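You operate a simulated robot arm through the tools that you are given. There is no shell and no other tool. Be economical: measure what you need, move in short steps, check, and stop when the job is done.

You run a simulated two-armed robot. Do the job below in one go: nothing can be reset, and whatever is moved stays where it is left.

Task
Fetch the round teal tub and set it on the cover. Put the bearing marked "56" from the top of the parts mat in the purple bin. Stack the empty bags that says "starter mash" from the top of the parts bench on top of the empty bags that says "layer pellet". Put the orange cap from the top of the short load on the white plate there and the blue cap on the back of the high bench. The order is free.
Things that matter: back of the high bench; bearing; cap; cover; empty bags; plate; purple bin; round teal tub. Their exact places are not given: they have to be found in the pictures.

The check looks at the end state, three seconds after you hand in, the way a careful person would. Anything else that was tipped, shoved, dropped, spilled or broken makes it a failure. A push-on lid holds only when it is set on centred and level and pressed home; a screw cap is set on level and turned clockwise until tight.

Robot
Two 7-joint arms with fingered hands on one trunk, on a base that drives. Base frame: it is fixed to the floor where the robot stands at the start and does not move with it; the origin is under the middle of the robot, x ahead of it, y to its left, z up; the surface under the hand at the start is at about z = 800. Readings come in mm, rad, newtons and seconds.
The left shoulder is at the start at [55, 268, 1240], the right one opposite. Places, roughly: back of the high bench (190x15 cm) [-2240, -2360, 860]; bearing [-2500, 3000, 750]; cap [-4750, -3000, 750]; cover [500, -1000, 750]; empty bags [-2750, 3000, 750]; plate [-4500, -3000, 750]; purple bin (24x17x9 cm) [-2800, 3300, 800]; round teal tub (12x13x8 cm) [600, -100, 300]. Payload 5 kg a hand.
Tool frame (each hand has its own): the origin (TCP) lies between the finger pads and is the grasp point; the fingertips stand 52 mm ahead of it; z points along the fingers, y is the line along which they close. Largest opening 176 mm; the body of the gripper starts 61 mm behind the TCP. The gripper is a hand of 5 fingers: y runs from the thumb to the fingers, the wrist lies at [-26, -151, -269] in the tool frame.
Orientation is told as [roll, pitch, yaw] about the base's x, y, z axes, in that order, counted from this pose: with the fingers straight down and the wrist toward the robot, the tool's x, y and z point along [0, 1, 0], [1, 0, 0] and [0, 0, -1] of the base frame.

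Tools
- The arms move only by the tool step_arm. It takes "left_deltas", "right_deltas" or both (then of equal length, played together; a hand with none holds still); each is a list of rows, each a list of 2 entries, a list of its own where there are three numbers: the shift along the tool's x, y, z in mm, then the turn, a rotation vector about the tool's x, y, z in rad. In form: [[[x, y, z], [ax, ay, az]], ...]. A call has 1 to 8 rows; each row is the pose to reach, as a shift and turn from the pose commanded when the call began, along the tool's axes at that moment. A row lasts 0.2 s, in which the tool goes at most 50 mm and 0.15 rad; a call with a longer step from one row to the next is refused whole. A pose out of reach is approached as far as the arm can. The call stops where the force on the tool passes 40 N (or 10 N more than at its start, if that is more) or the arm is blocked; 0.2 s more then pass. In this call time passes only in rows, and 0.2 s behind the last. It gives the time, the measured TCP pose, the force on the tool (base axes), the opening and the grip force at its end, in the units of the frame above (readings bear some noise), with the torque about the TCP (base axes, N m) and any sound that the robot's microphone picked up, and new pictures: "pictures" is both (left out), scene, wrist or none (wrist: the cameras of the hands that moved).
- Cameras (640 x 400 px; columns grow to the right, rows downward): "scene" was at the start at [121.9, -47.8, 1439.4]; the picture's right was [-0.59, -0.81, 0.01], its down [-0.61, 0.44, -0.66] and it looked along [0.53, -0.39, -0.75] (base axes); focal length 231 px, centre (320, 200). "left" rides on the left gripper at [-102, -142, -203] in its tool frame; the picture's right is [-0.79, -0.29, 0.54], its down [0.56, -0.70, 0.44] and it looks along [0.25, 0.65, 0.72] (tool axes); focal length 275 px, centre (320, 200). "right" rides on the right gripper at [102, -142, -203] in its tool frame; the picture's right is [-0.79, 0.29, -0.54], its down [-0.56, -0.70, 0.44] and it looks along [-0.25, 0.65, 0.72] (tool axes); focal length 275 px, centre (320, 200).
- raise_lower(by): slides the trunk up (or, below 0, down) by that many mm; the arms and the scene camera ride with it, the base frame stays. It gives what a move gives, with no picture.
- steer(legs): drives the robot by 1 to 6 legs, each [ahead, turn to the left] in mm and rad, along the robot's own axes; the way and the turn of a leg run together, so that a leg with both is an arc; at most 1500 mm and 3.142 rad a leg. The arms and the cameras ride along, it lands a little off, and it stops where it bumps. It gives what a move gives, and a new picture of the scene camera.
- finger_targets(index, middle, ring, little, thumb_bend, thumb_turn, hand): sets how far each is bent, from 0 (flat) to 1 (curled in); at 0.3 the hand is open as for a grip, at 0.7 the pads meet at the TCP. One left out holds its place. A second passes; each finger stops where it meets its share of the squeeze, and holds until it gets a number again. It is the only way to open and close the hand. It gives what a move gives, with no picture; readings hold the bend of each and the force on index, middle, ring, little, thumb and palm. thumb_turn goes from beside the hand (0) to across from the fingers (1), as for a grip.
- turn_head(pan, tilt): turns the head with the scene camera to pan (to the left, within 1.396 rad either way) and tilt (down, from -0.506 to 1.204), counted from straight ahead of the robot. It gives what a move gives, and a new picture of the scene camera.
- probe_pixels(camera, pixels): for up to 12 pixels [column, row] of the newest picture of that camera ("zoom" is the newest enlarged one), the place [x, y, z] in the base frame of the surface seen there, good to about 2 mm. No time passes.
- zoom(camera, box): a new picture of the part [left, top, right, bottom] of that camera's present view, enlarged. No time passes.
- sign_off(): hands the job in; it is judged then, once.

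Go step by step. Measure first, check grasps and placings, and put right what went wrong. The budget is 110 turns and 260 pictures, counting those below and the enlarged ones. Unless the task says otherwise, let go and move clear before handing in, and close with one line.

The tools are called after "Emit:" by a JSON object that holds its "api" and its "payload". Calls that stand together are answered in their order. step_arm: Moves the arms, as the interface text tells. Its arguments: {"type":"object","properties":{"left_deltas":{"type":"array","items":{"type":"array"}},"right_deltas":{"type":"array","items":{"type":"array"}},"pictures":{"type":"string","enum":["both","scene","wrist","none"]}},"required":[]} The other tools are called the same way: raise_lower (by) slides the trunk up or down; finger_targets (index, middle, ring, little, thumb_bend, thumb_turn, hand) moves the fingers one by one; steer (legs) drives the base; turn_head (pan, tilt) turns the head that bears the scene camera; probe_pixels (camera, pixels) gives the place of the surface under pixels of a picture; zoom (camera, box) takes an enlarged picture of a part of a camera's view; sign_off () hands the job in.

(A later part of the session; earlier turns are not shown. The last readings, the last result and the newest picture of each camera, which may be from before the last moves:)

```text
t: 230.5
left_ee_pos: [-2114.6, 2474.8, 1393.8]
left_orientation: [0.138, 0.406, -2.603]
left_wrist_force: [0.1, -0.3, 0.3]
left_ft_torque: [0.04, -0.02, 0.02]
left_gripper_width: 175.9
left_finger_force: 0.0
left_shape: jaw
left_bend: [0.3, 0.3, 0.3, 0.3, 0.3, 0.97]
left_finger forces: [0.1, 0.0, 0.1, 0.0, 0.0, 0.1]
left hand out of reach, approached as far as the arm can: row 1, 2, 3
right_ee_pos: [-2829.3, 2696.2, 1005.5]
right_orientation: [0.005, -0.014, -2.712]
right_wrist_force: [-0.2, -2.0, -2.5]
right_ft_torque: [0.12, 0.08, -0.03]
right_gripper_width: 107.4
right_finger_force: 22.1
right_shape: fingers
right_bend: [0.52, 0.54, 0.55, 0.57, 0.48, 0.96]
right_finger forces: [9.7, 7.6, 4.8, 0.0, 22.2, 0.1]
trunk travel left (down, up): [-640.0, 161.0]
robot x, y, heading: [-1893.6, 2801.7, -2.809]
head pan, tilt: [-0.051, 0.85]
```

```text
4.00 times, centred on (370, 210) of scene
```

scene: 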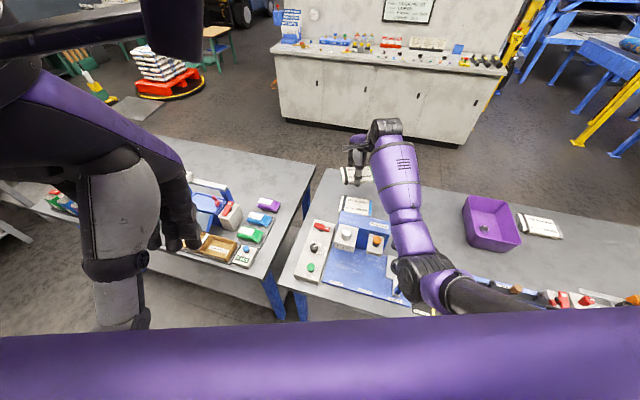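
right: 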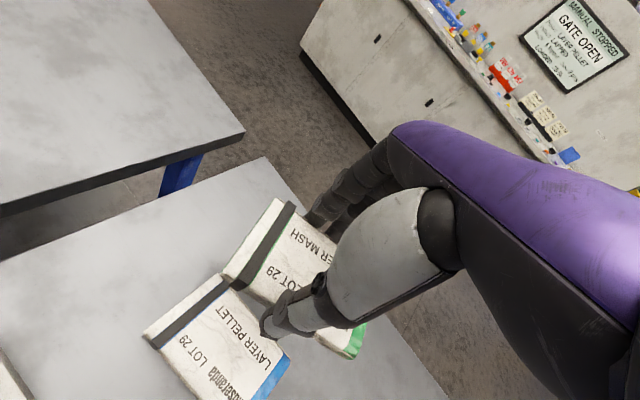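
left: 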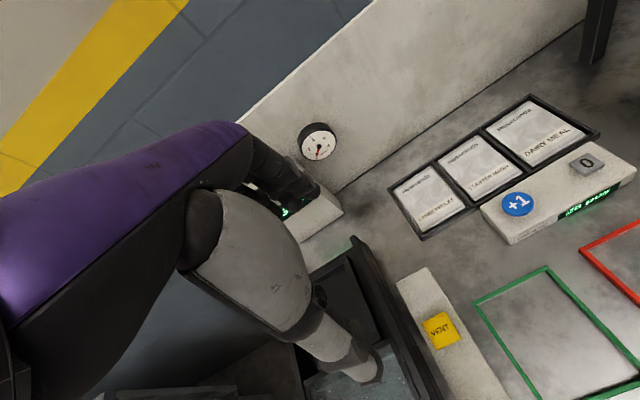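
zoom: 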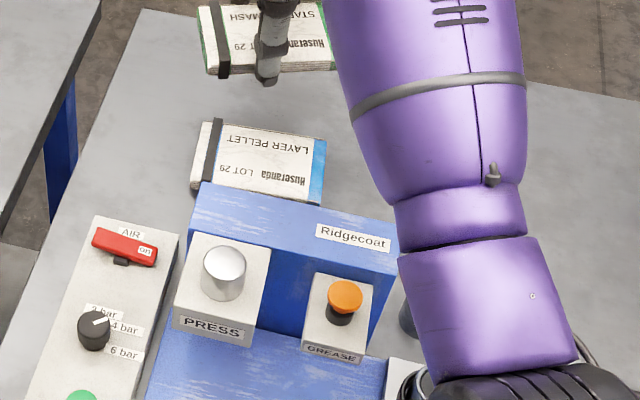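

There's about 100 mm between the layer bags and the machine, so the thumb has room. I'll align over the layer bundle at z≈925.

Emit:
{"api": "step_arm", "payload": {"right_deltas": [[[2, -19, 0], [0, 0, 0.082]], [[5, -38, 20], [0.007, 0, 0.164]], [[7, -58, 50], [0.01, 0, 0.246]], [[9, -77, 80], [0.014, 0, 0.328]], [[9, -77, 80], [0.014, 0, 0.328]]], "pictures": "both"}}

Emit:
{"api": "zoom", "payload": {"camera": "right", "box": [120, 150, 400, 390]}}

```text
t: 231.7
left_ee_pos: [-2115.3, 2476.2, 1394.1]
left_orientation: [0.141, 0.403, -2.603]
left_wrist_force: [-0.9, -0.8, 0.1]
left_ft_torque: [0.0, -0.05, -0.04]
left_gripper_width: 176.1
left_finger_force: 0.0
left_shape: jaw
left_bend: [0.3, 0.3, 0.3, 0.3, 0.3, 0.97]
left_finger forces: [0.1, 0.1, 0.1, 0.0, 0.1, 0.0]
right_ee_pos: [-2756.7, 2719.7, 921.2]
right_orientation: [0.005, 0.002, -3.04]
right_wrist_force: [0.2, 1.1, -3.1]
right_ft_torque: [-0.05, 0.01, 0.01]
right_gripper_width: 107.1
right_finger_force: 22.0
right_shape: fingers
right_bend: [0.52, 0.54, 0.55, 0.57, 0.48, 0.96]
right_finger forces: [9.8, 7.6, 4.8, 0.1, 22.1, 0.0]
trunk travel left (down, up): [-640.0, 161.0]
robot x, y, heading: [-1896.8, 2801.0, -2.805]
head pan, tilt: [-0.051, 0.85]
```

scene: 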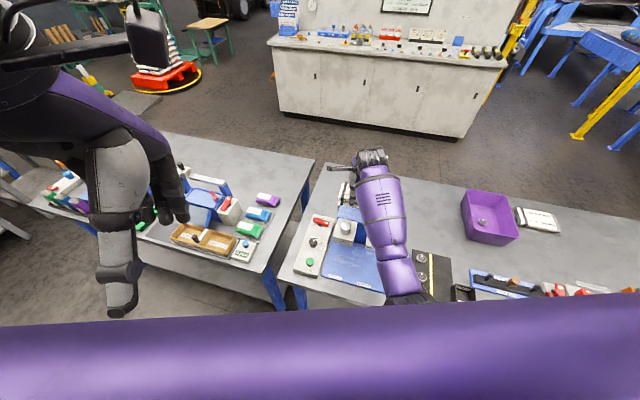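
right: 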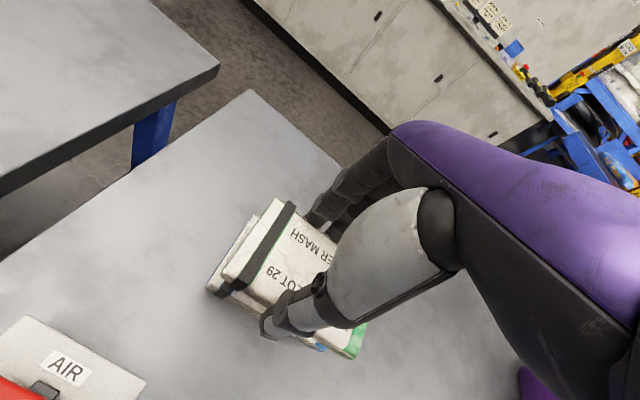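

```text
1.67 times, centred on (260, 270) of right
```

zoom: 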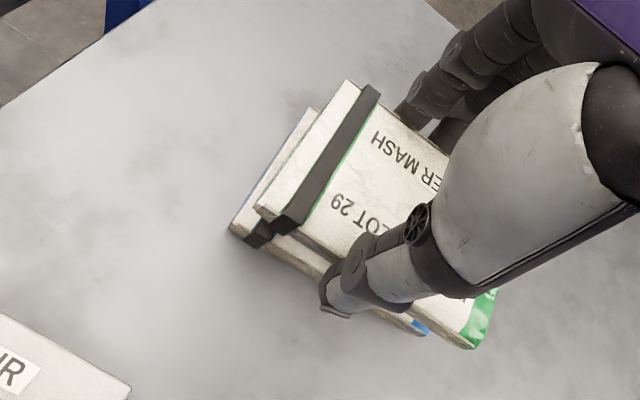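

Parallel and nearly aligned. I'll check the offset by probing the corners of both bundles.

Emit:
{"api": "probe_pixels", "payload": {"camera": "zoom", "pixels": [[258, 208], [235, 226], [345, 84], [310, 112], [470, 344], [425, 332], [493, 293], [290, 245]]}}

```text
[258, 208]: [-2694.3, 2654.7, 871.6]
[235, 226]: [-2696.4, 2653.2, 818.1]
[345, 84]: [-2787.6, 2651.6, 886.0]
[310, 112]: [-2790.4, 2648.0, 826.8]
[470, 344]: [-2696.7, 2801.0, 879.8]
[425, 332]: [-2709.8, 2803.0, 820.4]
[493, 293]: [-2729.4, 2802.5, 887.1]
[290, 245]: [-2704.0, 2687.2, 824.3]
```

Edges match within a few mm. I'll lower until the starter bags rest on the layer bags.

Emit:
{"api": "step_arm", "payload": {"right_deltas": [[[0, 0, 15], [0, 0, 0]], [[0, 0, 23], [0, 0, 0]], [[0, 0, 29], [0, 0, 0]]], "pictures": "none"}}

```text
t: 232.5
left_ee_pos: [-2115.2, 2476.6, 1394.0]
left_orientation: [0.137, 0.405, -2.602]
left_wrist_force: [-0.6, 0.8, -0.7]
left_ft_torque: [-0.06, -0.07, 0.02]
left_gripper_width: 175.9
left_finger_force: 0.0
left_shape: jaw
left_bend: [0.3, 0.3, 0.3, 0.3, 0.3, 0.97]
left_finger forces: [0.0, 0.1, 0.1, 0.0, 0.1, 0.0]
right_ee_pos: [-2758.3, 2720.5, 893.2]
right_orientation: [0.006, 0.003, -3.04]
right_wrist_force: [-0.4, 0.2, -2.2]
right_ft_torque: [-0.05, -0.03, -0.02]
right_gripper_width: 107.3
right_finger_force: 22.2
right_shape: fingers
right_bend: [0.52, 0.54, 0.55, 0.57, 0.48, 0.96]
right_finger forces: [9.7, 7.6, 4.7, 0.1, 22.1, 0.0]
trunk travel left (down, up): [-640.0, 161.0]
robot x, y, heading: [-1893.5, 2798.9, -2.804]
head pan, tilt: [-0.051, 0.85]
```

No contact yet. A few mm more.

Emit:
{"api": "step_arm", "payload": {"right_deltas": [[[0, 0, 2], [0, 0, 0]], [[0, 0, 4], [0, 0, 0]]], "pictures": "wrist"}}

Emit:
{"api": "zoom", "payload": {"camera": "right", "box": [120, 150, 400, 390]}}

```text
t: 233.1
left_ee_pos: [-2113.7, 2475.6, 1394.8]
left_orientation: [0.138, 0.406, -2.602]
left_wrist_force: [-0.6, 0.2, 0.6]
left_ft_torque: [0.0, 0.05, 0.06]
left_gripper_width: 176.0
left_finger_force: 0.1
left_shape: jaw
left_bend: [0.3, 0.3, 0.3, 0.3, 0.3, 0.97]
left_finger forces: [0.1, 0.1, 0.0, 0.0, 0.1, 0.0]
right_ee_pos: [-2757.1, 2721.2, 892.2]
right_orientation: [0.006, 0.001, -3.039]
right_wrist_force: [0.3, 0.1, 3.6]
right_ft_torque: [0.06, 0.11, -0.02]
right_gripper_width: 107.5
right_finger_force: 22.2
right_shape: fingers
right_bend: [0.52, 0.54, 0.55, 0.57, 0.48, 0.96]
right_finger forces: [9.5, 7.8, 4.8, 0.0, 22.7, 0.0]
trunk travel left (down, up): [-640.0, 161.0]
robot x, y, heading: [-1895.9, 2796.0, -2.809]
head pan, tilt: [-0.051, 0.85]
```

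right: 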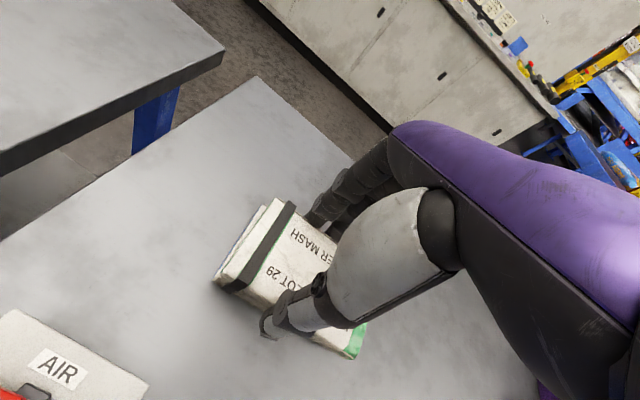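

```text
1.67 times, centred on (260, 270) of right
```

zoom: 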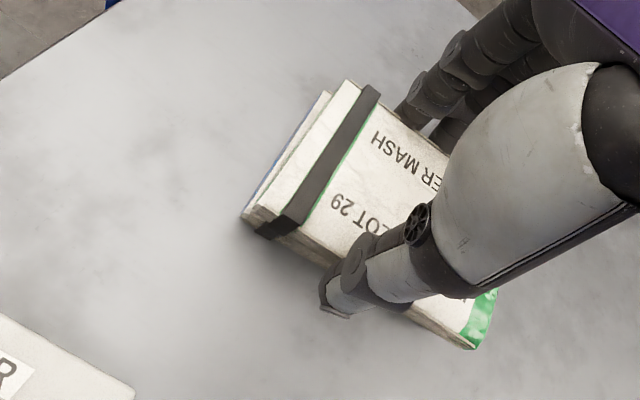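

Contact has begun (3.6 N) and the stack is well aligned. I'll release and lift clear.

Emit:
{"api": "finger_targets", "payload": {"hand": "right", "index": 0.42, "middle": 0.42, "ring": 0.42, "little": 0.42, "thumb_bend": 0.42}}

Emit:
{"api": "step_arm", "payload": {"right_deltas": [[[0, 0, -20], [0, 0, 0]], [[0, 0, -60], [0, 0, 0]], [[0, 0, -100], [0, 0, 0]], [[0, 0, -145], [0, 0, 0]]], "pictures": "wrist"}}

```text
t: 234.1
left_ee_pos: [-2113.9, 2475.1, 1394.2]
left_orientation: [0.141, 0.404, -2.602]
left_wrist_force: [0.8, -1.0, -0.1]
left_ft_torque: [0.03, 0.0, 0.02]
left_gripper_width: 175.8
left_finger_force: 0.1
left_shape: jaw
left_bend: [0.3, 0.3, 0.3, 0.3, 0.3, 0.97]
left_finger forces: [0.0, 0.1, 0.0, 0.1, 0.1, 0.0]
right_ee_pos: [-2757.5, 2720.4, 891.0]
right_orientation: [0.005, 0.001, -3.038]
right_wrist_force: [-0.1, -0.6, 0.9]
right_ft_torque: [0.01, -0.01, -0.01]
right_gripper_width: 134.4
right_finger_force: 0.0
right_shape: fingers
right_bend: [0.42, 0.42, 0.42, 0.42, 0.42, 0.97]
right_finger forces: [0.0, 0.0, 0.1, 0.0, 0.0, 0.1]
trunk travel left (down, up): [-640.0, 161.0]
robot x, y, heading: [-1892.9, 2798.1, -2.804]
head pan, tilt: [-0.051, 0.85]
```

```text
t: 235.1
left_ee_pos: [-2114.6, 2476.1, 1393.8]
left_orientation: [0.139, 0.404, -2.603]
left_wrist_force: [0.8, -0.3, 0.2]
left_ft_torque: [0.03, 0.11, -0.02]
left_gripper_width: 175.7
left_finger_force: 0.1
left_shape: jaw
left_bend: [0.3, 0.3, 0.3, 0.3, 0.3, 0.97]
left_finger forces: [0.0, 0.0, 0.1, 0.1, 0.0, 0.1]
right_ee_pos: [-2756.8, 2721.4, 1036.7]
right_orientation: [0.005, 0.003, -3.039]
right_wrist_force: [2.3, 0.1, -3.5]
right_ft_torque: [-0.13, 0.12, -0.07]
right_gripper_width: 134.6
right_finger_force: 0.1
right_shape: fingers
right_bend: [0.42, 0.42, 0.42, 0.42, 0.42, 0.97]
right_finger forces: [0.0, 0.1, 0.0, 0.0, 0.0, 0.0]
trunk travel left (down, up): [-640.0, 161.0]
robot x, y, heading: [-1894.0, 2801.6, -2.813]
head pan, tilt: [-0.051, 0.85]
```

right: 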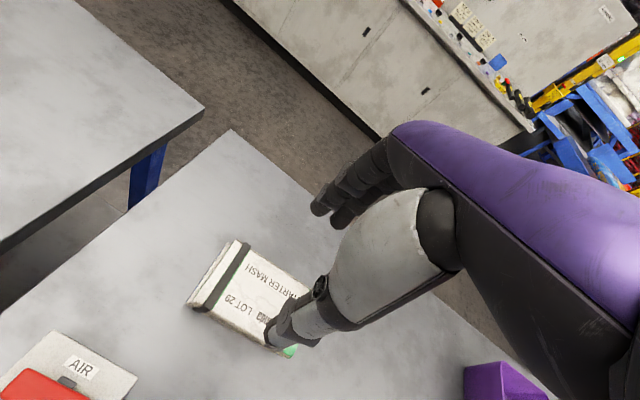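

The stack is good. Now the caps: I'll retract the arm a bit, back out, and drive to the gap in the bench line to look through toward −x.

Emit:
{"api": "step_arm", "payload": {"right_deltas": [[[0, -40, -10], [0, 0, 0]], [[0, -80, -20], [0, 0, 0]], [[0, -120, -30], [0, 0, 0]], [[0, -160, -40], [0, 0, 0]], [[0, -200, -50], [0, 0, 0]]], "pictures": "none"}}

Emit:
{"api": "steer", "payload": {"legs": [[-650, 0], [0, 1.24], [1100, 0], [1100, 0], [0, -1.57]]}}

Emit:
{"api": "turn_head", "payload": {"pan": 0.2, "tilt": 0.45}}

```text
t: 236.5
left_ee_pos: [-2100.4, 2485.6, 1404.1]
left_orientation: [0.129, 0.396, -2.595]
left_wrist_force: [1.8, 1.5, 0.2]
left_ft_torque: [-0.24, 0.18, 0.01]
left_gripper_width: 176.3
left_finger_force: 0.0
left_shape: jaw
left_bend: [0.3, 0.3, 0.3, 0.3, 0.3, 0.98]
left_finger forces: [0.0, 0.1, 0.1, 0.0, 0.0, 0.0]
right_ee_pos: [-2578.8, 2796.3, 1098.3]
right_orientation: [-0.074, -0.069, -3.067]
right_wrist_force: [1.6, 3.1, 0.6]
right_ft_torque: [-0.37, 0.11, 0.01]
right_gripper_width: 134.9
right_finger_force: 0.0
right_shape: fingers
right_bend: [0.42, 0.42, 0.42, 0.42, 0.42, 0.98]
right_finger forces: [0.0, 0.0, 0.1, 0.0, 0.0, 0.0]
trunk travel left (down, up): [-640.0, 161.0]
robot x, y, heading: [-1893.5, 2800.3, -2.802]
head pan, tilt: [-0.051, 0.85]
stopped in row 5 (right hand): the arm was blocked; the commanded pose is now the measured one
```

```text
t: 266.3
left_ee_pos: [-1589.9, 613.2, 1399.5]
left_orientation: [0.147, 0.4, -2.941]
left_wrist_force: [0.3, -1.0, -1.3]
left_ft_torque: [0.02, 0.0, -0.01]
left_gripper_width: 175.8
left_finger_force: 0.0
left_shape: jaw
left_bend: [0.3, 0.3, 0.3, 0.3, 0.3, 0.98]
left_finger forces: [0.0, 0.0, 0.0, 0.1, 0.0, 0.1]
right_ee_pos: [-1930.5, 1062.8, 1094.3]
right_orientation: [-0.071, -0.058, 2.876]
right_wrist_force: [0.3, 0.1, -0.2]
right_ft_torque: [0.0, 0.0, 0.03]
right_gripper_width: 135.3
right_finger_force: 0.1
right_shape: fingers
right_bend: [0.42, 0.42, 0.42, 0.42, 0.42, 0.98]
right_finger forces: [0.0, 0.1, 0.0, 0.0, 0.0, 0.0]
trunk travel left (down, up): [-640.0, 161.0]
robot x, y, heading: [-1287.2, 828.8, 3.131]
head pan, tilt: [-0.051, 0.85]
```

scene: 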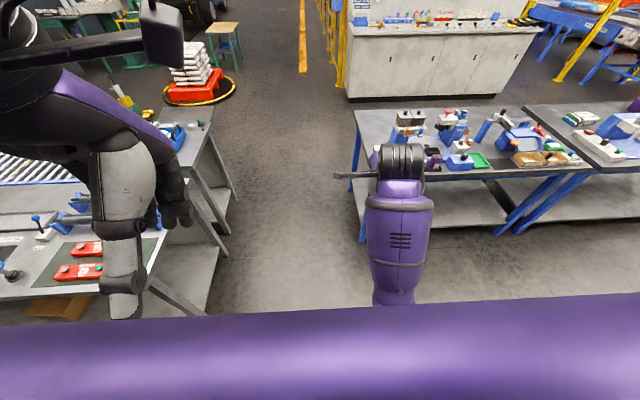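

```text
t: 267.2
left_ee_pos: [-1574.5, 613.0, 1405.8]
left_orientation: [0.135, 0.396, -2.935]
left_wrist_force: [-0.7, -2.7, -0.9]
left_ft_torque: [0.23, -0.14, 0.06]
left_gripper_width: 175.9
left_finger_force: 0.1
left_shape: jaw
left_bend: [0.3, 0.3, 0.3, 0.3, 0.3, 0.98]
left_finger forces: [0.1, 0.1, 0.1, 0.0, 0.0, 0.1]
right_ee_pos: [-1918.0, 1064.0, 1103.0]
right_orientation: [-0.071, -0.072, 2.878]
right_wrist_force: [-1.2, -1.5, 0.4]
right_ft_torque: [0.19, -0.11, -0.03]
right_gripper_width: 135.0
right_finger_force: 0.0
right_shape: fingers
right_bend: [0.42, 0.42, 0.42, 0.42, 0.42, 0.98]
right_finger forces: [0.1, 0.0, 0.1, 0.0, 0.0, 0.1]
trunk travel left (down, up): [-640.0, 161.0]
robot x, y, heading: [-1285.0, 831.6, 3.131]
head pan, tilt: [0.201, 0.45]
```

scene: 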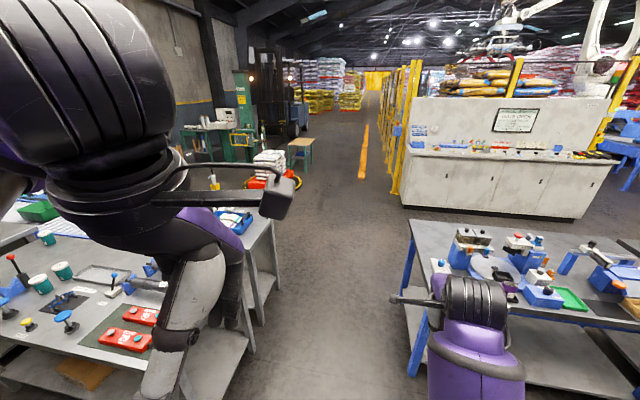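

There's a clear gap between the two bench groups. I'll measure its width.

Emit:
{"api": "probe_pixels", "payload": {"camera": "scene", "pixels": [[242, 352], [274, 225], [278, 290], [412, 225], [418, 370], [405, 285], [270, 170], [300, 150], [205, 145], [330, 330]]}}

Emit:
{"api": "zoom", "payload": {"camera": "scene", "box": [160, 80, 320, 200]}}

```text
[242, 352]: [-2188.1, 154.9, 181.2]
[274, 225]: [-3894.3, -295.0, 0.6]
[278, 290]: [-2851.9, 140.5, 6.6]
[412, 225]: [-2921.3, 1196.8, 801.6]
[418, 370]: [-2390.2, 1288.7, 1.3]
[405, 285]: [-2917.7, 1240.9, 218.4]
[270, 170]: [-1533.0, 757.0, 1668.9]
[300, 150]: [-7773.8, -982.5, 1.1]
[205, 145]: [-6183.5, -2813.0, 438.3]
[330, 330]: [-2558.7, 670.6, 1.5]
```

```text
3.33 times, centred on (240, 140) of scene
```

zoom: 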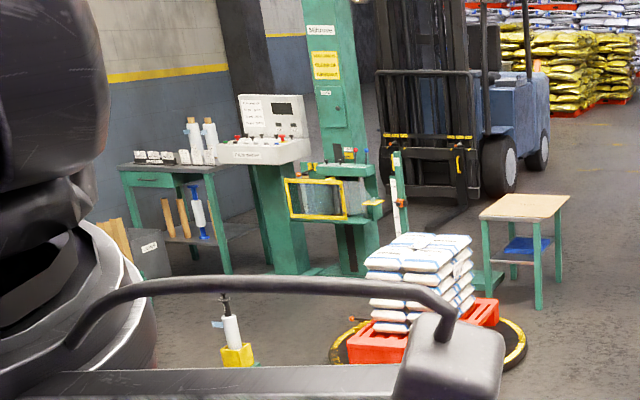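

The gap spans y≈155–1197. I'll drive through its middle and turn south on the other side.

Emit:
{"api": "steer", "payload": {"legs": [[0, 0.11], [1320, 0], [0, -0.1], [900, 0], [0, 1.57]]}}

Emit:
{"api": "turn_head", "payload": {"pan": -0.3, "tilt": 0.4}}

```text
t: 289.5
left_ee_pos: [-3272.9, 402.9, 1409.9]
left_orientation: [0.165, 0.411, -1.297]
left_wrist_force: [-0.4, -0.5, -0.7]
left_ft_torque: [0.0, 0.01, -0.02]
left_gripper_width: 176.0
left_finger_force: 0.1
left_shape: jaw
left_bend: [0.3, 0.3, 0.3, 0.3, 0.3, 0.98]
left_finger forces: [0.1, 0.0, 0.0, 0.0, 0.1, 0.0]
right_ee_pos: [-3704.0, 36.2, 1100.1]
right_orientation: [-0.078, -0.074, -1.773]
right_wrist_force: [0.4, -1.6, -0.3]
right_ft_torque: [0.06, -0.04, -0.05]
right_gripper_width: 134.8
right_finger_force: 0.2
right_shape: fingers
right_bend: [0.42, 0.42, 0.42, 0.42, 0.42, 0.98]
right_finger forces: [0.1, 0.0, 0.0, 0.0, 0.0, 0.1]
trunk travel left (down, up): [-640.0, 161.0]
robot x, y, heading: [-3517.7, 678.5, -1.515]
head pan, tilt: [0.201, 0.45]
```

scene: 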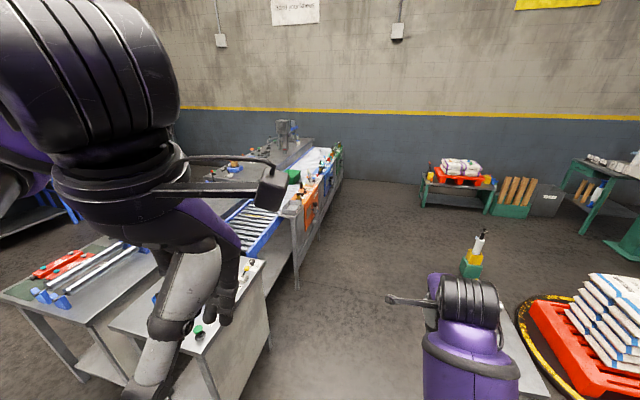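

```text
t: 290.5
left_ee_pos: [-3277.3, 417.3, 1416.6]
left_orientation: [0.157, 0.405, -1.291]
left_wrist_force: [-0.3, -2.4, 0.4]
left_ft_torque: [0.23, -0.1, -0.06]
left_gripper_width: 175.7
left_finger_force: 0.1
left_shape: jaw
left_bend: [0.3, 0.3, 0.3, 0.3, 0.3, 0.97]
left_finger forces: [0.0, 0.0, 0.0, 0.0, 0.1, 0.1]
right_ee_pos: [-3707.0, 48.2, 1106.6]
right_orientation: [-0.08, -0.083, -1.773]
right_wrist_force: [-0.3, -0.8, -0.8]
right_ft_torque: [0.16, -0.11, -0.01]
right_gripper_width: 134.8
right_finger_force: 0.0
right_shape: fingers
right_bend: [0.42, 0.42, 0.42, 0.42, 0.42, 0.97]
right_finger forces: [0.0, 0.1, 0.0, 0.1, 0.0, 0.1]
trunk travel left (down, up): [-640.0, 161.0]
robot x, y, heading: [-3514.7, 681.7, -1.52]
head pan, tilt: [-0.3, 0.4]
```

scene: 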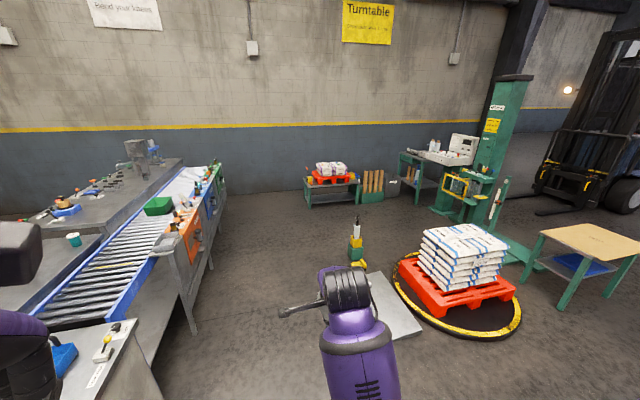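

The short load on its red pallet is at (332,172). I'll zoom and probe the corridor.

Emit:
{"api": "zoom", "payload": {"camera": "scene", "box": [290, 150, 370, 210]}}

Emit:
{"api": "probe_pixels", "payload": {"camera": "scene", "pixels": [[330, 168], [332, 180], [330, 190], [192, 332], [165, 395], [212, 268], [357, 268], [345, 255], [380, 275], [310, 205], [360, 205], [405, 335]]}}

```text
6.67 times, centred on (330, 180) of scene
```

zoom: 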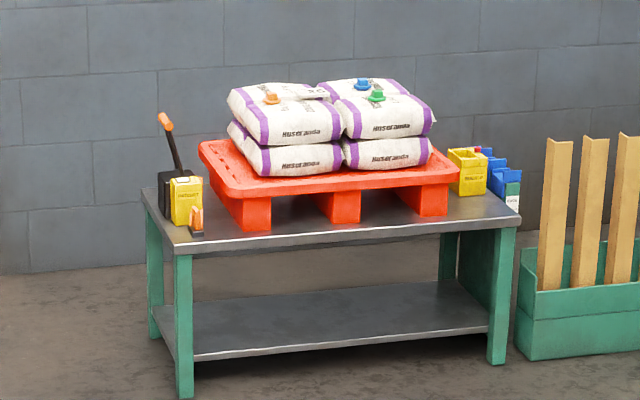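

```text
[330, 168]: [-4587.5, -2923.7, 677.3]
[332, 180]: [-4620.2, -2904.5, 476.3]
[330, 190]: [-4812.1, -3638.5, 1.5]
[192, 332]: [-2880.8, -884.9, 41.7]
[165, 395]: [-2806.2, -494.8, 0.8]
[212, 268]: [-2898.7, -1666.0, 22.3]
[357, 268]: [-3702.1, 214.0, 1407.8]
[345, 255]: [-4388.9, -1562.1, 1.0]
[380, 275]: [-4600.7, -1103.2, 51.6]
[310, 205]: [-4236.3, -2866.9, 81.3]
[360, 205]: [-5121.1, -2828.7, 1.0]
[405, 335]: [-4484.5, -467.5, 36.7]
```

On top of the sacks (z≈690) sit an orange, a blue and a green cap. I'll drive down the corridor to about (−3700,−2000), turn toward the load and look.

Emit:
{"api": "steer", "payload": {"legs": [[0, -0.12], [1350, 0], [1340, 0], [0, -0.4]]}}

Emit:
{"api": "turn_head", "payload": {"pan": -0.25, "tilt": 0.6}}

```text
t: 311.1
left_ee_pos: [-3576.5, -2389.1, 1418.0]
left_orientation: [0.175, 0.411, -1.804]
left_wrist_force: [0.3, 1.1, 0.8]
left_ft_torque: [-0.06, 0.06, -0.02]
left_gripper_width: 175.9
left_finger_force: 0.0
left_shape: jaw
left_bend: [0.3, 0.3, 0.3, 0.3, 0.3, 0.98]
left_finger forces: [0.0, 0.0, 0.0, 0.1, 0.0, 0.0]
right_ee_pos: [-4133.2, -2498.7, 1108.8]
right_orientation: [-0.077, -0.087, -2.286]
right_wrist_force: [-0.4, 0.0, 1.0]
right_ft_torque: [-0.01, 0.03, 0.0]
right_gripper_width: 135.0
right_finger_force: 0.1
right_shape: fingers
right_bend: [0.42, 0.42, 0.42, 0.42, 0.42, 0.97]
right_finger forces: [0.1, 0.1, 0.0, 0.1, 0.0, 0.0]
trunk travel left (down, up): [-640.0, 161.0]
robot x, y, heading: [-3653.8, -2040.5, -2.028]
head pan, tilt: [-0.3, 0.4]
```

scene: 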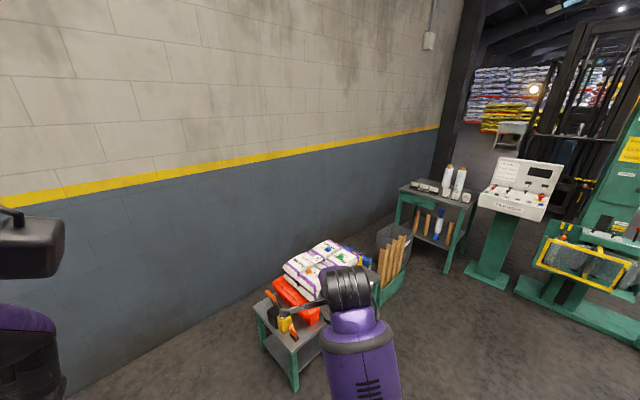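

```text
t: 311.9
left_ee_pos: [-3572.8, -2372.5, 1424.3]
left_orientation: [0.17, 0.402, -1.8]
left_wrist_force: [-0.3, 2.4, 0.6]
left_ft_torque: [-0.28, -0.13, -0.01]
left_gripper_width: 176.0
left_finger_force: 0.0
left_shape: jaw
left_bend: [0.3, 0.3, 0.3, 0.3, 0.3, 0.98]
left_finger forces: [0.0, 0.1, 0.0, 0.0, 0.0, 0.1]
right_ee_pos: [-4128.3, -2482.5, 1117.6]
right_orientation: [-0.075, -0.1, -2.287]
right_wrist_force: [-1.3, 1.1, 0.5]
right_ft_torque: [-0.19, -0.09, 0.06]
right_gripper_width: 135.1
right_finger_force: 0.1
right_shape: fingers
right_bend: [0.42, 0.42, 0.42, 0.42, 0.42, 0.98]
right_finger forces: [0.0, 0.1, 0.1, 0.0, 0.0, 0.1]
trunk travel left (down, up): [-640.0, 161.0]
robot x, y, heading: [-3657.6, -2041.3, -2.035]
head pan, tilt: [-0.25, 0.6]
```

scene: 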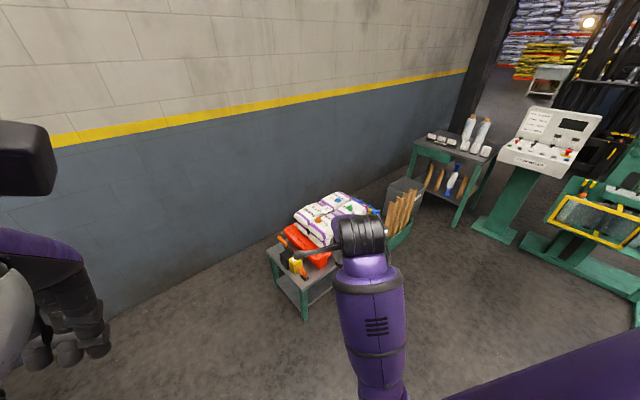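

Emit:
{"api": "zoom", "payload": {"camera": "scene", "box": [260, 180, 400, 270]}}

Emit:
{"api": "probe_pixels", "payload": {"camera": "zoom", "pixels": [[300, 130], [345, 70], [400, 110], [270, 180], [230, 130], [150, 250], [380, 150], [310, 200]]}}

Emit:
{"api": "step_arm", "payload": {"right_deltas": [[[0, 0, 0], [0, 0, 0]]], "pictures": "wrist"}}

```text
4.44 times, centred on (330, 225) of scene
```

zoom: 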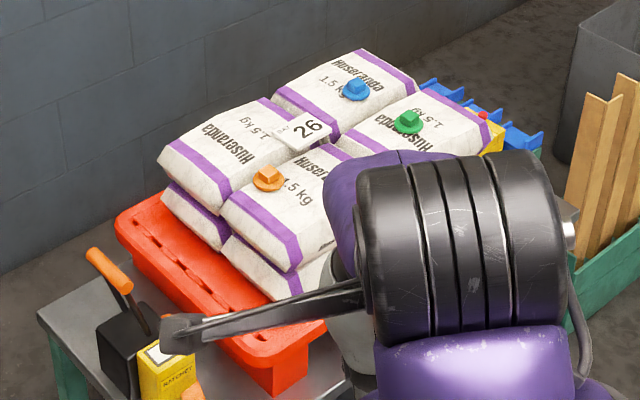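

```text
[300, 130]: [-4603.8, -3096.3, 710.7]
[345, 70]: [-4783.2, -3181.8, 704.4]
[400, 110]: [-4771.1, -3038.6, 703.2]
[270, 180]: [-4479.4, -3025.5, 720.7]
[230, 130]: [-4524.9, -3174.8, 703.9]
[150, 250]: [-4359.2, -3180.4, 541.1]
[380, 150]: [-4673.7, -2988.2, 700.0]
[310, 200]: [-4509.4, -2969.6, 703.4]
```

```text
t: 312.3
left_ee_pos: [-3572.1, -2375.5, 1422.5]
left_orientation: [0.172, 0.4, -1.798]
left_wrist_force: [-1.4, 0.0, 0.1]
left_ft_torque: [-0.14, -0.15, -0.03]
left_gripper_width: 175.6
left_finger_force: 0.0
left_shape: jaw
left_bend: [0.3, 0.3, 0.3, 0.3, 0.3, 0.98]
left_finger forces: [0.0, 0.1, 0.0, 0.0, 0.1, 0.0]
right_ee_pos: [-4128.3, -2484.0, 1115.5]
right_orientation: [-0.074, -0.098, -2.289]
right_wrist_force: [-1.5, 0.2, 0.5]
right_ft_torque: [-0.09, -0.11, 0.02]
right_gripper_width: 135.0
right_finger_force: 0.0
right_shape: fingers
right_bend: [0.42, 0.42, 0.42, 0.42, 0.42, 0.98]
right_finger forces: [0.0, 0.0, 0.0, 0.0, 0.1, 0.0]
trunk travel left (down, up): [-640.0, 161.0]
robot x, y, heading: [-3655.1, -2047.0, -2.027]
head pan, tilt: [-0.25, 0.6]
```

right: 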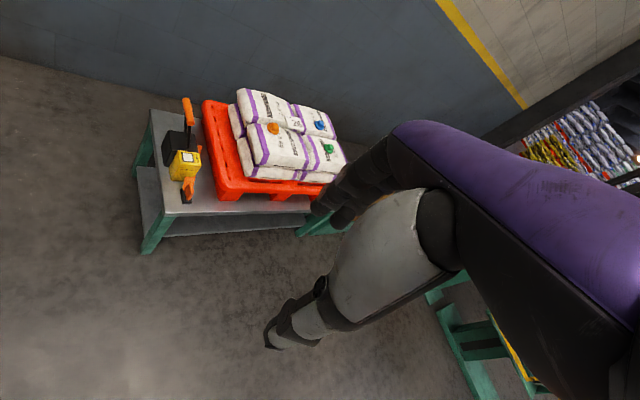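

The white plate is the small "26" tag at about (−4604,−3096,711), with orange at (−4480,−3025) and blue further back. I'll drive beside the table front, facing it.

Emit:
{"api": "steer", "payload": {"legs": [[0, -0.613], [735, 0], [0, 1.04]]}}

Emit:
{"api": "raise_lower", "payload": {"by": -130}}

Emit:
{"api": "step_arm", "payload": {"right_deltas": [[[0, 0, 0], [0, 0, 0]]], "pictures": "wrist"}}

Emit:
{"api": "zoom", "payload": {"camera": "right", "box": [0, 0, 400, 320]}}

```text
t: 324.1
left_ee_pos: [-4079.4, -2673.5, 1426.5]
left_orientation: [0.19, 0.414, -1.343]
left_wrist_force: [-0.4, 0.6, 0.4]
left_ft_torque: [0.02, 0.06, -0.02]
left_gripper_width: 176.1
left_finger_force: 0.0
left_shape: jaw
left_bend: [0.3, 0.3, 0.3, 0.3, 0.3, 0.98]
left_finger forces: [0.0, 0.1, 0.1, 0.0, 0.1, 0.1]
right_ee_pos: [-4532.9, -3010.5, 1115.6]
right_orientation: [-0.082, -0.101, -1.839]
right_wrist_force: [0.7, 0.4, 0.9]
right_ft_torque: [0.0, -0.01, -0.01]
right_gripper_width: 135.0
right_finger_force: 0.0
right_shape: fingers
right_bend: [0.42, 0.42, 0.42, 0.42, 0.42, 0.98]
right_finger forces: [0.1, 0.1, 0.1, 0.0, 0.0, 0.1]
trunk travel left (down, up): [-640.0, 161.0]
robot x, y, heading: [-4304.9, -2405.9, -1.582]
head pan, tilt: [-0.25, 0.6]
```

scene: 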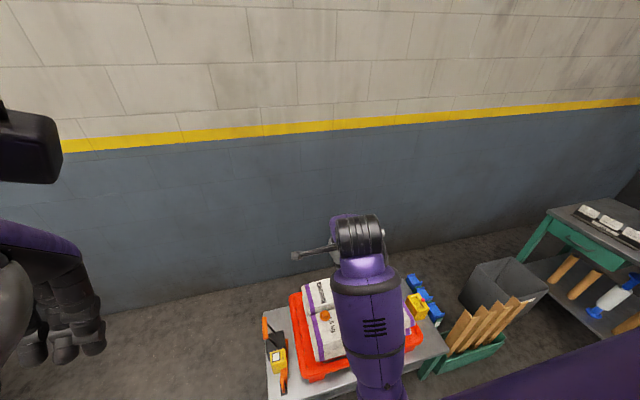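

```text
t: 325.7
left_ee_pos: [-4081.5, -2659.9, 1297.2]
left_orientation: [0.191, 0.424, -1.34]
left_wrist_force: [0.5, -6.8, -2.3]
left_ft_torque: [-0.42, -0.1, -0.08]
left_gripper_width: 171.0
left_finger_force: 0.0
left_shape: jaw
left_bend: [0.3, 0.3, 0.3, 0.3, 0.34, 0.98]
left_finger forces: [0.0, 0.0, 0.0, 0.0, 0.0, 0.0]
right_ee_pos: [-4583.5, -2998.2, 984.2]
right_orientation: [-0.194, -0.152, -1.833]
right_wrist_force: [-0.6, 1.5, 0.2]
right_ft_torque: [-0.1, -0.05, 0.01]
right_gripper_width: 135.0
right_finger_force: 0.0
right_shape: fingers
right_bend: [0.42, 0.42, 0.42, 0.42, 0.42, 0.98]
right_finger forces: [0.0, 0.0, 0.0, 0.1, 0.0, 0.0]
trunk travel left (down, up): [-510.0, 291.0]
robot x, y, heading: [-4307.1, -2406.4, -1.573]
head pan, tilt: [-0.25, 0.6]
```

```text
t: 326.3
left_ee_pos: [-4085.7, -2643.2, 1305.5]
left_orientation: [0.176, 0.415, -1.332]
left_wrist_force: [-0.4, -22.0, 9.6]
left_ft_torque: [-0.1, -0.15, 0.11]
left_gripper_width: 170.1
left_finger_force: 0.1
left_shape: jaw
left_bend: [0.3, 0.3, 0.3, 0.3, 0.39, 0.98]
left_finger forces: [0.1, 0.0, 0.1, 0.0, 0.0, 0.0]
right_ee_pos: [-4583.5, -2981.5, 993.8]
right_orientation: [-0.191, -0.168, -1.835]
right_wrist_force: [-1.3, 3.9, 0.1]
right_ft_torque: [-0.38, -0.2, 0.08]
right_gripper_width: 135.4
right_finger_force: 0.0
right_shape: fingers
right_bend: [0.42, 0.42, 0.42, 0.42, 0.42, 0.98]
right_finger forces: [0.0, 0.0, 0.0, 0.1, 0.0, 0.1]
trunk travel left (down, up): [-510.0, 291.0]
robot x, y, heading: [-4308.7, -2405.9, -1.578]
head pan, tilt: [-0.25, 0.6]
stopped in row 1 (right hand): the arm was blocked; the commanded pose is now the measured one
```

right: 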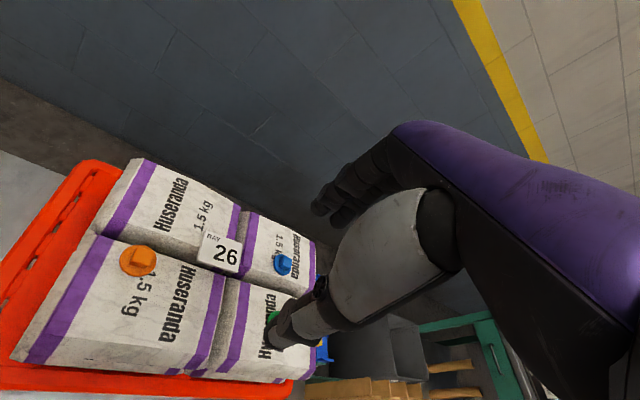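

```text
1.25 times, centred on (200, 160) of right
```

zoom: 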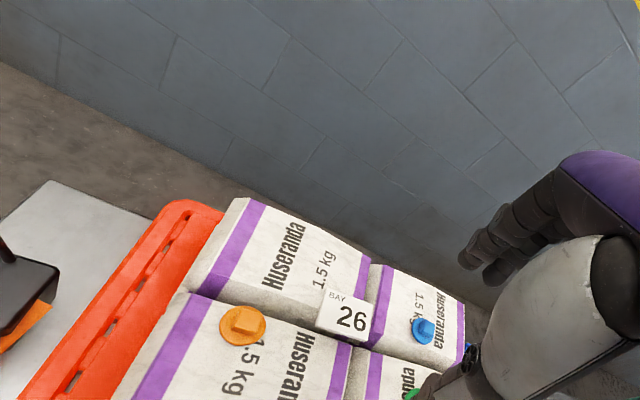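

I'll probe the caps and plate and zoom in for their shapes.

Emit:
{"api": "zoom", "payload": {"camera": "right", "box": [90, 210, 330, 360]}}

Emit:
{"api": "probe_pixels", "payload": {"camera": "right", "pixels": [[142, 256], [122, 262], [157, 264], [136, 276], [140, 244], [283, 260], [274, 266], [292, 270], [205, 235], [240, 240], [235, 268], [200, 260]]}}

```text
2.67 times, centred on (210, 285) of right
```

zoom: 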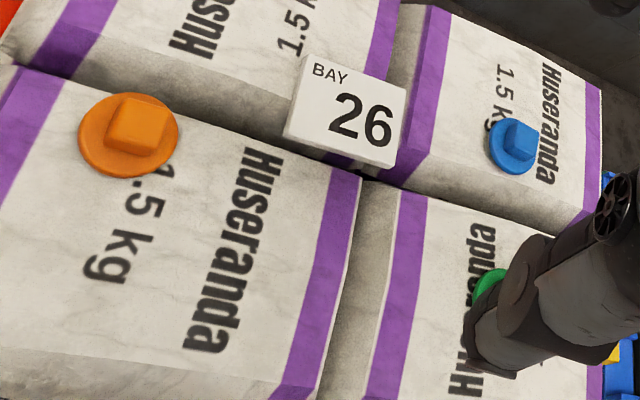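

```text
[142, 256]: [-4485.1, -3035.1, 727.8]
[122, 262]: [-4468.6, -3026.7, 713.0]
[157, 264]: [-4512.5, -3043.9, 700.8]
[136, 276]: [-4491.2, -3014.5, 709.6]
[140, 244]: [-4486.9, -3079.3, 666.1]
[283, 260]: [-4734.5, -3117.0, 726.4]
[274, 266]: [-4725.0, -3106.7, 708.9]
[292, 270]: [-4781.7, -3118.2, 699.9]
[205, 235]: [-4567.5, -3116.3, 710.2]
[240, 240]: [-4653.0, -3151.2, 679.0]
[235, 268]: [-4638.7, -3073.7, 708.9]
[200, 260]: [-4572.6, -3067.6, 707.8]
```

Orange cap centre is (−4487,−3031), flange top 711 and block top 728; plate centre (−4603,−3095), top 709; blue (−4735,−3115). The arm is too close in, so I'll back up 150 mm, set the pinch shape and come over the orange cap.

Emit:
{"api": "steer", "payload": {"legs": [[-150, 0]]}}

Emit:
{"api": "finger_targets", "payload": {"hand": "right", "index": 0.56, "middle": 0.56, "ring": 1.0, "little": 1.0, "thumb_bend": 0.56}}

Emit:
{"api": "step_arm", "payload": {"left_deltas": [[[5, 20, 0], [0, 0, 0]], [[10, 40, 0], [0, 0, 0]], [[15, 60, 0], [0, 0, 0]], [[20, 80, 0], [0, 0, 0]], [[25, 100, 0], [0, 0, 0]], [[30, 120, 0], [0, 0, 0]], [[30, 120, 0], [0, 0, 0]]], "right_deltas": [[[27, 24, 19], [0.023, 0.036, -0.027]], [[54, 49, 37], [0.047, 0.071, -0.054]], [[81, 73, 56], [0.07, 0.107, -0.082]], [[108, 97, 74], [0.093, 0.143, -0.109]], [[136, 122, 93], [0.117, 0.178, -0.136]], [[163, 146, 112], [0.14, 0.214, -0.163]], [[163, 146, 112], [0.14, 0.214, -0.163]]], "pictures": "wrist"}}

```text
t: 327.9
left_ee_pos: [-4083.9, -2492.3, 1304.2]
left_orientation: [0.178, 0.42, -1.331]
left_wrist_force: [-0.3, -27.0, 7.2]
left_ft_torque: [0.12, 0.02, 0.17]
left_gripper_width: 169.6
left_finger_force: 0.1
left_shape: jaw
left_bend: [0.3, 0.3, 0.3, 0.3, 0.39, 0.98]
left_finger forces: [0.0, 0.0, 0.1, 0.1, 0.1, 0.2]
right_ee_pos: [-4581.6, -2831.8, 992.8]
right_orientation: [-0.189, -0.166, -1.834]
right_wrist_force: [0.0, 1.8, 1.4]
right_ft_torque: [-0.14, 0.01, 0.03]
right_gripper_width: 134.9
right_finger_force: 0.1
right_shape: fingers
right_bend: [0.42, 0.42, 0.42, 0.42, 0.42, 0.98]
right_finger forces: [0.0, 0.0, 0.0, 0.0, 0.0, 0.0]
trunk travel left (down, up): [-510.0, 291.0]
robot x, y, heading: [-4306.0, -2251.9, -1.58]
head pan, tilt: [-0.25, 0.6]
```

scene: 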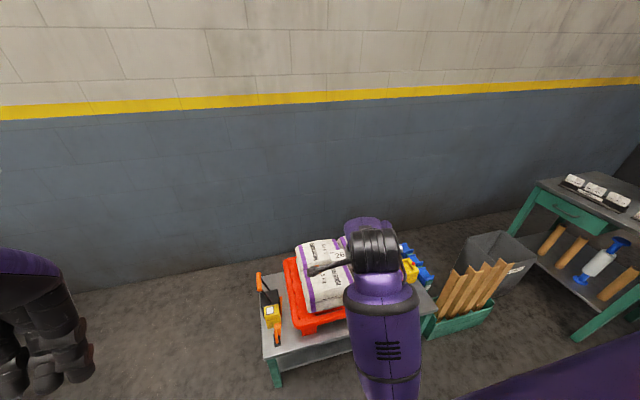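

```text
t: 328.5
left_ee_pos: [-4094.6, -2463.7, 1322.6]
left_orientation: [0.151, 0.4, -1.317]
left_wrist_force: [5.7, -41.8, 4.9]
left_ft_torque: [-1.39, -0.35, -0.16]
left_gripper_width: 168.7
left_finger_force: 0.1
left_shape: jaw
left_bend: [0.3, 0.3, 0.3, 0.3, 0.48, 0.99]
left_finger forces: [0.0, 0.1, 0.0, 0.0, 0.0, 0.1]
right_ee_pos: [-4585.4, -2804.0, 1009.1]
right_orientation: [-0.184, -0.195, -1.836]
right_wrist_force: [-2.4, 3.5, 1.4]
right_ft_torque: [-0.36, -0.26, 0.12]
right_gripper_width: 73.3
right_finger_force: 0.0
right_shape: fingers
right_bend: [0.56, 0.56, 0.86, 0.84, 0.56, 0.98]
right_finger forces: [0.0, 0.1, 0.1, 0.0, 0.1, 0.1]
trunk travel left (down, up): [-510.0, 291.0]
robot x, y, heading: [-4301.7, -2256.0, -1.585]
head pan, tilt: [-0.25, 0.6]
stopped (left hand): the force on the tool passed its limit at 44 N (the readings are from after the stop); the commanded pose is now the measured one
```

```text
t: 329.0
left_ee_pos: [-4098.6, -2448.3, 1330.3]
left_orientation: [0.14, 0.388, -1.311]
left_wrist_force: [5.8, -46.6, 10.4]
left_ft_torque: [-1.46, -0.56, -0.38]
left_gripper_width: 94.0
left_finger_force: 0.0
left_shape: jaw
left_bend: [0.3, 0.3, 0.3, 0.3, 0.52, 1.0]
left_finger forces: [0.1, 0.0, 0.1, 0.0, 0.0, 0.0]
left hand out of reach, approached as far as the arm can: row 1, 2
right_ee_pos: [-4588.7, -2828.4, 988.6]
right_orientation: [-0.205, -0.185, -1.794]
right_wrist_force: [-3.7, 4.5, 2.3]
right_ft_torque: [-0.58, -0.44, 0.21]
right_gripper_width: 73.4
right_finger_force: 0.0
right_shape: fingers
right_bend: [0.56, 0.56, 1.0, 1.0, 0.56, 0.98]
right_finger forces: [0.0, 0.0, 0.0, 0.0, 0.1, 0.0]
trunk travel left (down, up): [-510.0, 291.0]
robot x, y, heading: [-4299.5, -2254.8, -1.58]
head pan, tilt: [-0.25, 0.6]
stopped in row 2 (left hand): the force on the tool passed its limit at 54 N (the readings are from after the stop); the commanded pose is now the measured one
```

right: 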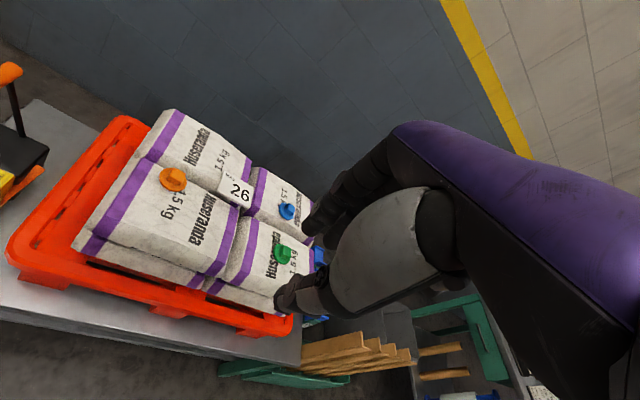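
left: 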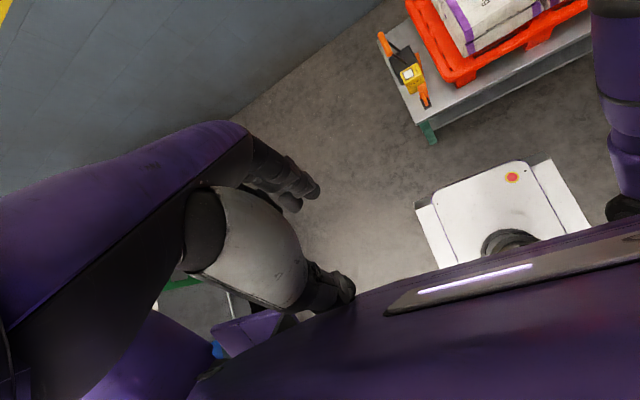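

The left thumb is pressing on the robot's own chest: the left arm has crept inward and is now only 280 mm from the axis. I'll push the left hand forward and clear.

Emit:
{"api": "step_arm", "payload": {"left_deltas": [[[0, 36, -15], [0, 0, 0]], [[-1, 71, -29], [0, 0, 0]], [[-2, 106, -44], [0, 0, 0]], [[-3, 141, -58], [0, 0, 0]], [[-4, 176, -73], [0, 0, 0]], [[-5, 211, -88], [0, 0, 0]], [[-6, 247, -103], [0, 0, 0]], [[-6, 282, -117], [0, 0, 0]]], "pictures": "none"}}

```text
t: 330.8
left_ee_pos: [-4037.9, -2754.7, 1315.3]
left_orientation: [0.15, 0.398, -1.317]
left_wrist_force: [0.2, -2.9, -1.3]
left_ft_torque: [0.35, 0.06, -0.03]
left_gripper_width: 175.9
left_finger_force: 0.0
left_shape: jaw
left_bend: [0.3, 0.3, 0.3, 0.3, 0.3, 0.97]
left_finger forces: [0.1, 0.0, 0.0, 0.0, 0.0, 0.0]
left hand out of reach, approached as far as the arm can: row 1
right_ee_pos: [-4583.9, -2835.0, 983.8]
right_orientation: [-0.213, -0.176, -1.792]
right_wrist_force: [0.8, -2.2, -0.9]
right_ft_torque: [0.14, 0.05, -0.05]
right_gripper_width: 73.4
right_finger_force: 0.0
right_shape: fingers
right_bend: [0.56, 0.56, 1.0, 1.0, 0.56, 0.98]
right_finger forces: [0.1, 0.1, 0.1, 0.0, 0.0, 0.0]
trunk travel left (down, up): [-510.0, 291.0]
robot x, y, heading: [-4304.2, -2252.7, -1.581]
head pan, tilt: [-0.25, 0.6]
```

The left hand is clear now. Right hand goes over the orange cap, levelled.

Emit:
{"api": "step_arm", "payload": {"right_deltas": [[[26, 25, 17], [0.025, 0.038, -0.021]], [[52, 50, 34], [0.051, 0.076, -0.042]], [[78, 75, 51], [0.076, 0.114, -0.063]], [[104, 100, 68], [0.102, 0.152, -0.084]], [[130, 125, 85], [0.127, 0.19, -0.105]], [[156, 150, 101], [0.153, 0.229, -0.126]], [[156, 150, 101], [0.153, 0.229, -0.126]]], "pictures": "wrist"}}

Emit:
{"api": "zoom", "payload": {"camera": "right", "box": [160, 180, 400, 350]}}

```text
t: 332.6
left_ee_pos: [-4038.0, -2730.5, 1327.0]
left_orientation: [0.147, 0.376, -1.319]
left_wrist_force: [-0.5, 5.2, 2.1]
left_ft_torque: [-0.57, -0.07, 0.05]
left_gripper_width: 176.1
left_finger_force: 0.2
left_shape: jaw
left_bend: [0.3, 0.3, 0.3, 0.3, 0.3, 0.98]
left_finger forces: [0.0, 0.0, 0.0, 0.0, 0.0, 0.0]
right_ee_pos: [-4536.7, -3024.8, 897.6]
right_orientation: [-0.046, -0.052, -1.702]
right_wrist_force: [-1.4, 3.3, 0.1]
right_ft_torque: [-0.28, -0.06, -0.03]
right_gripper_width: 73.2
right_finger_force: 0.0
right_shape: fingers
right_bend: [0.56, 0.56, 1.0, 1.0, 0.56, 0.98]
right_finger forces: [0.0, 0.0, 0.0, 0.0, 0.1, 0.0]
trunk travel left (down, up): [-510.0, 291.0]
robot x, y, heading: [-4302.9, -2252.9, -1.576]
head pan, tilt: [-0.25, 0.6]
stopped in row 7 (right hand): the arm was blocked; the commanded pose is now the measured one
```

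right: 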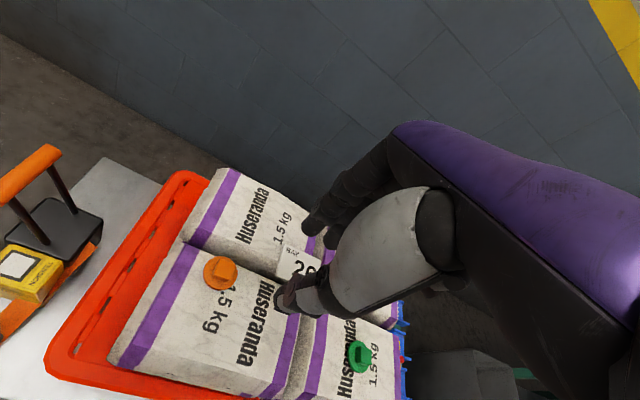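

```text
2.35 times, centred on (280, 265) of right
```

zoom: 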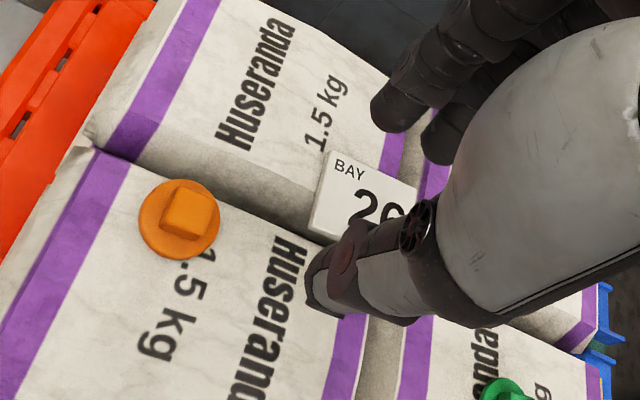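

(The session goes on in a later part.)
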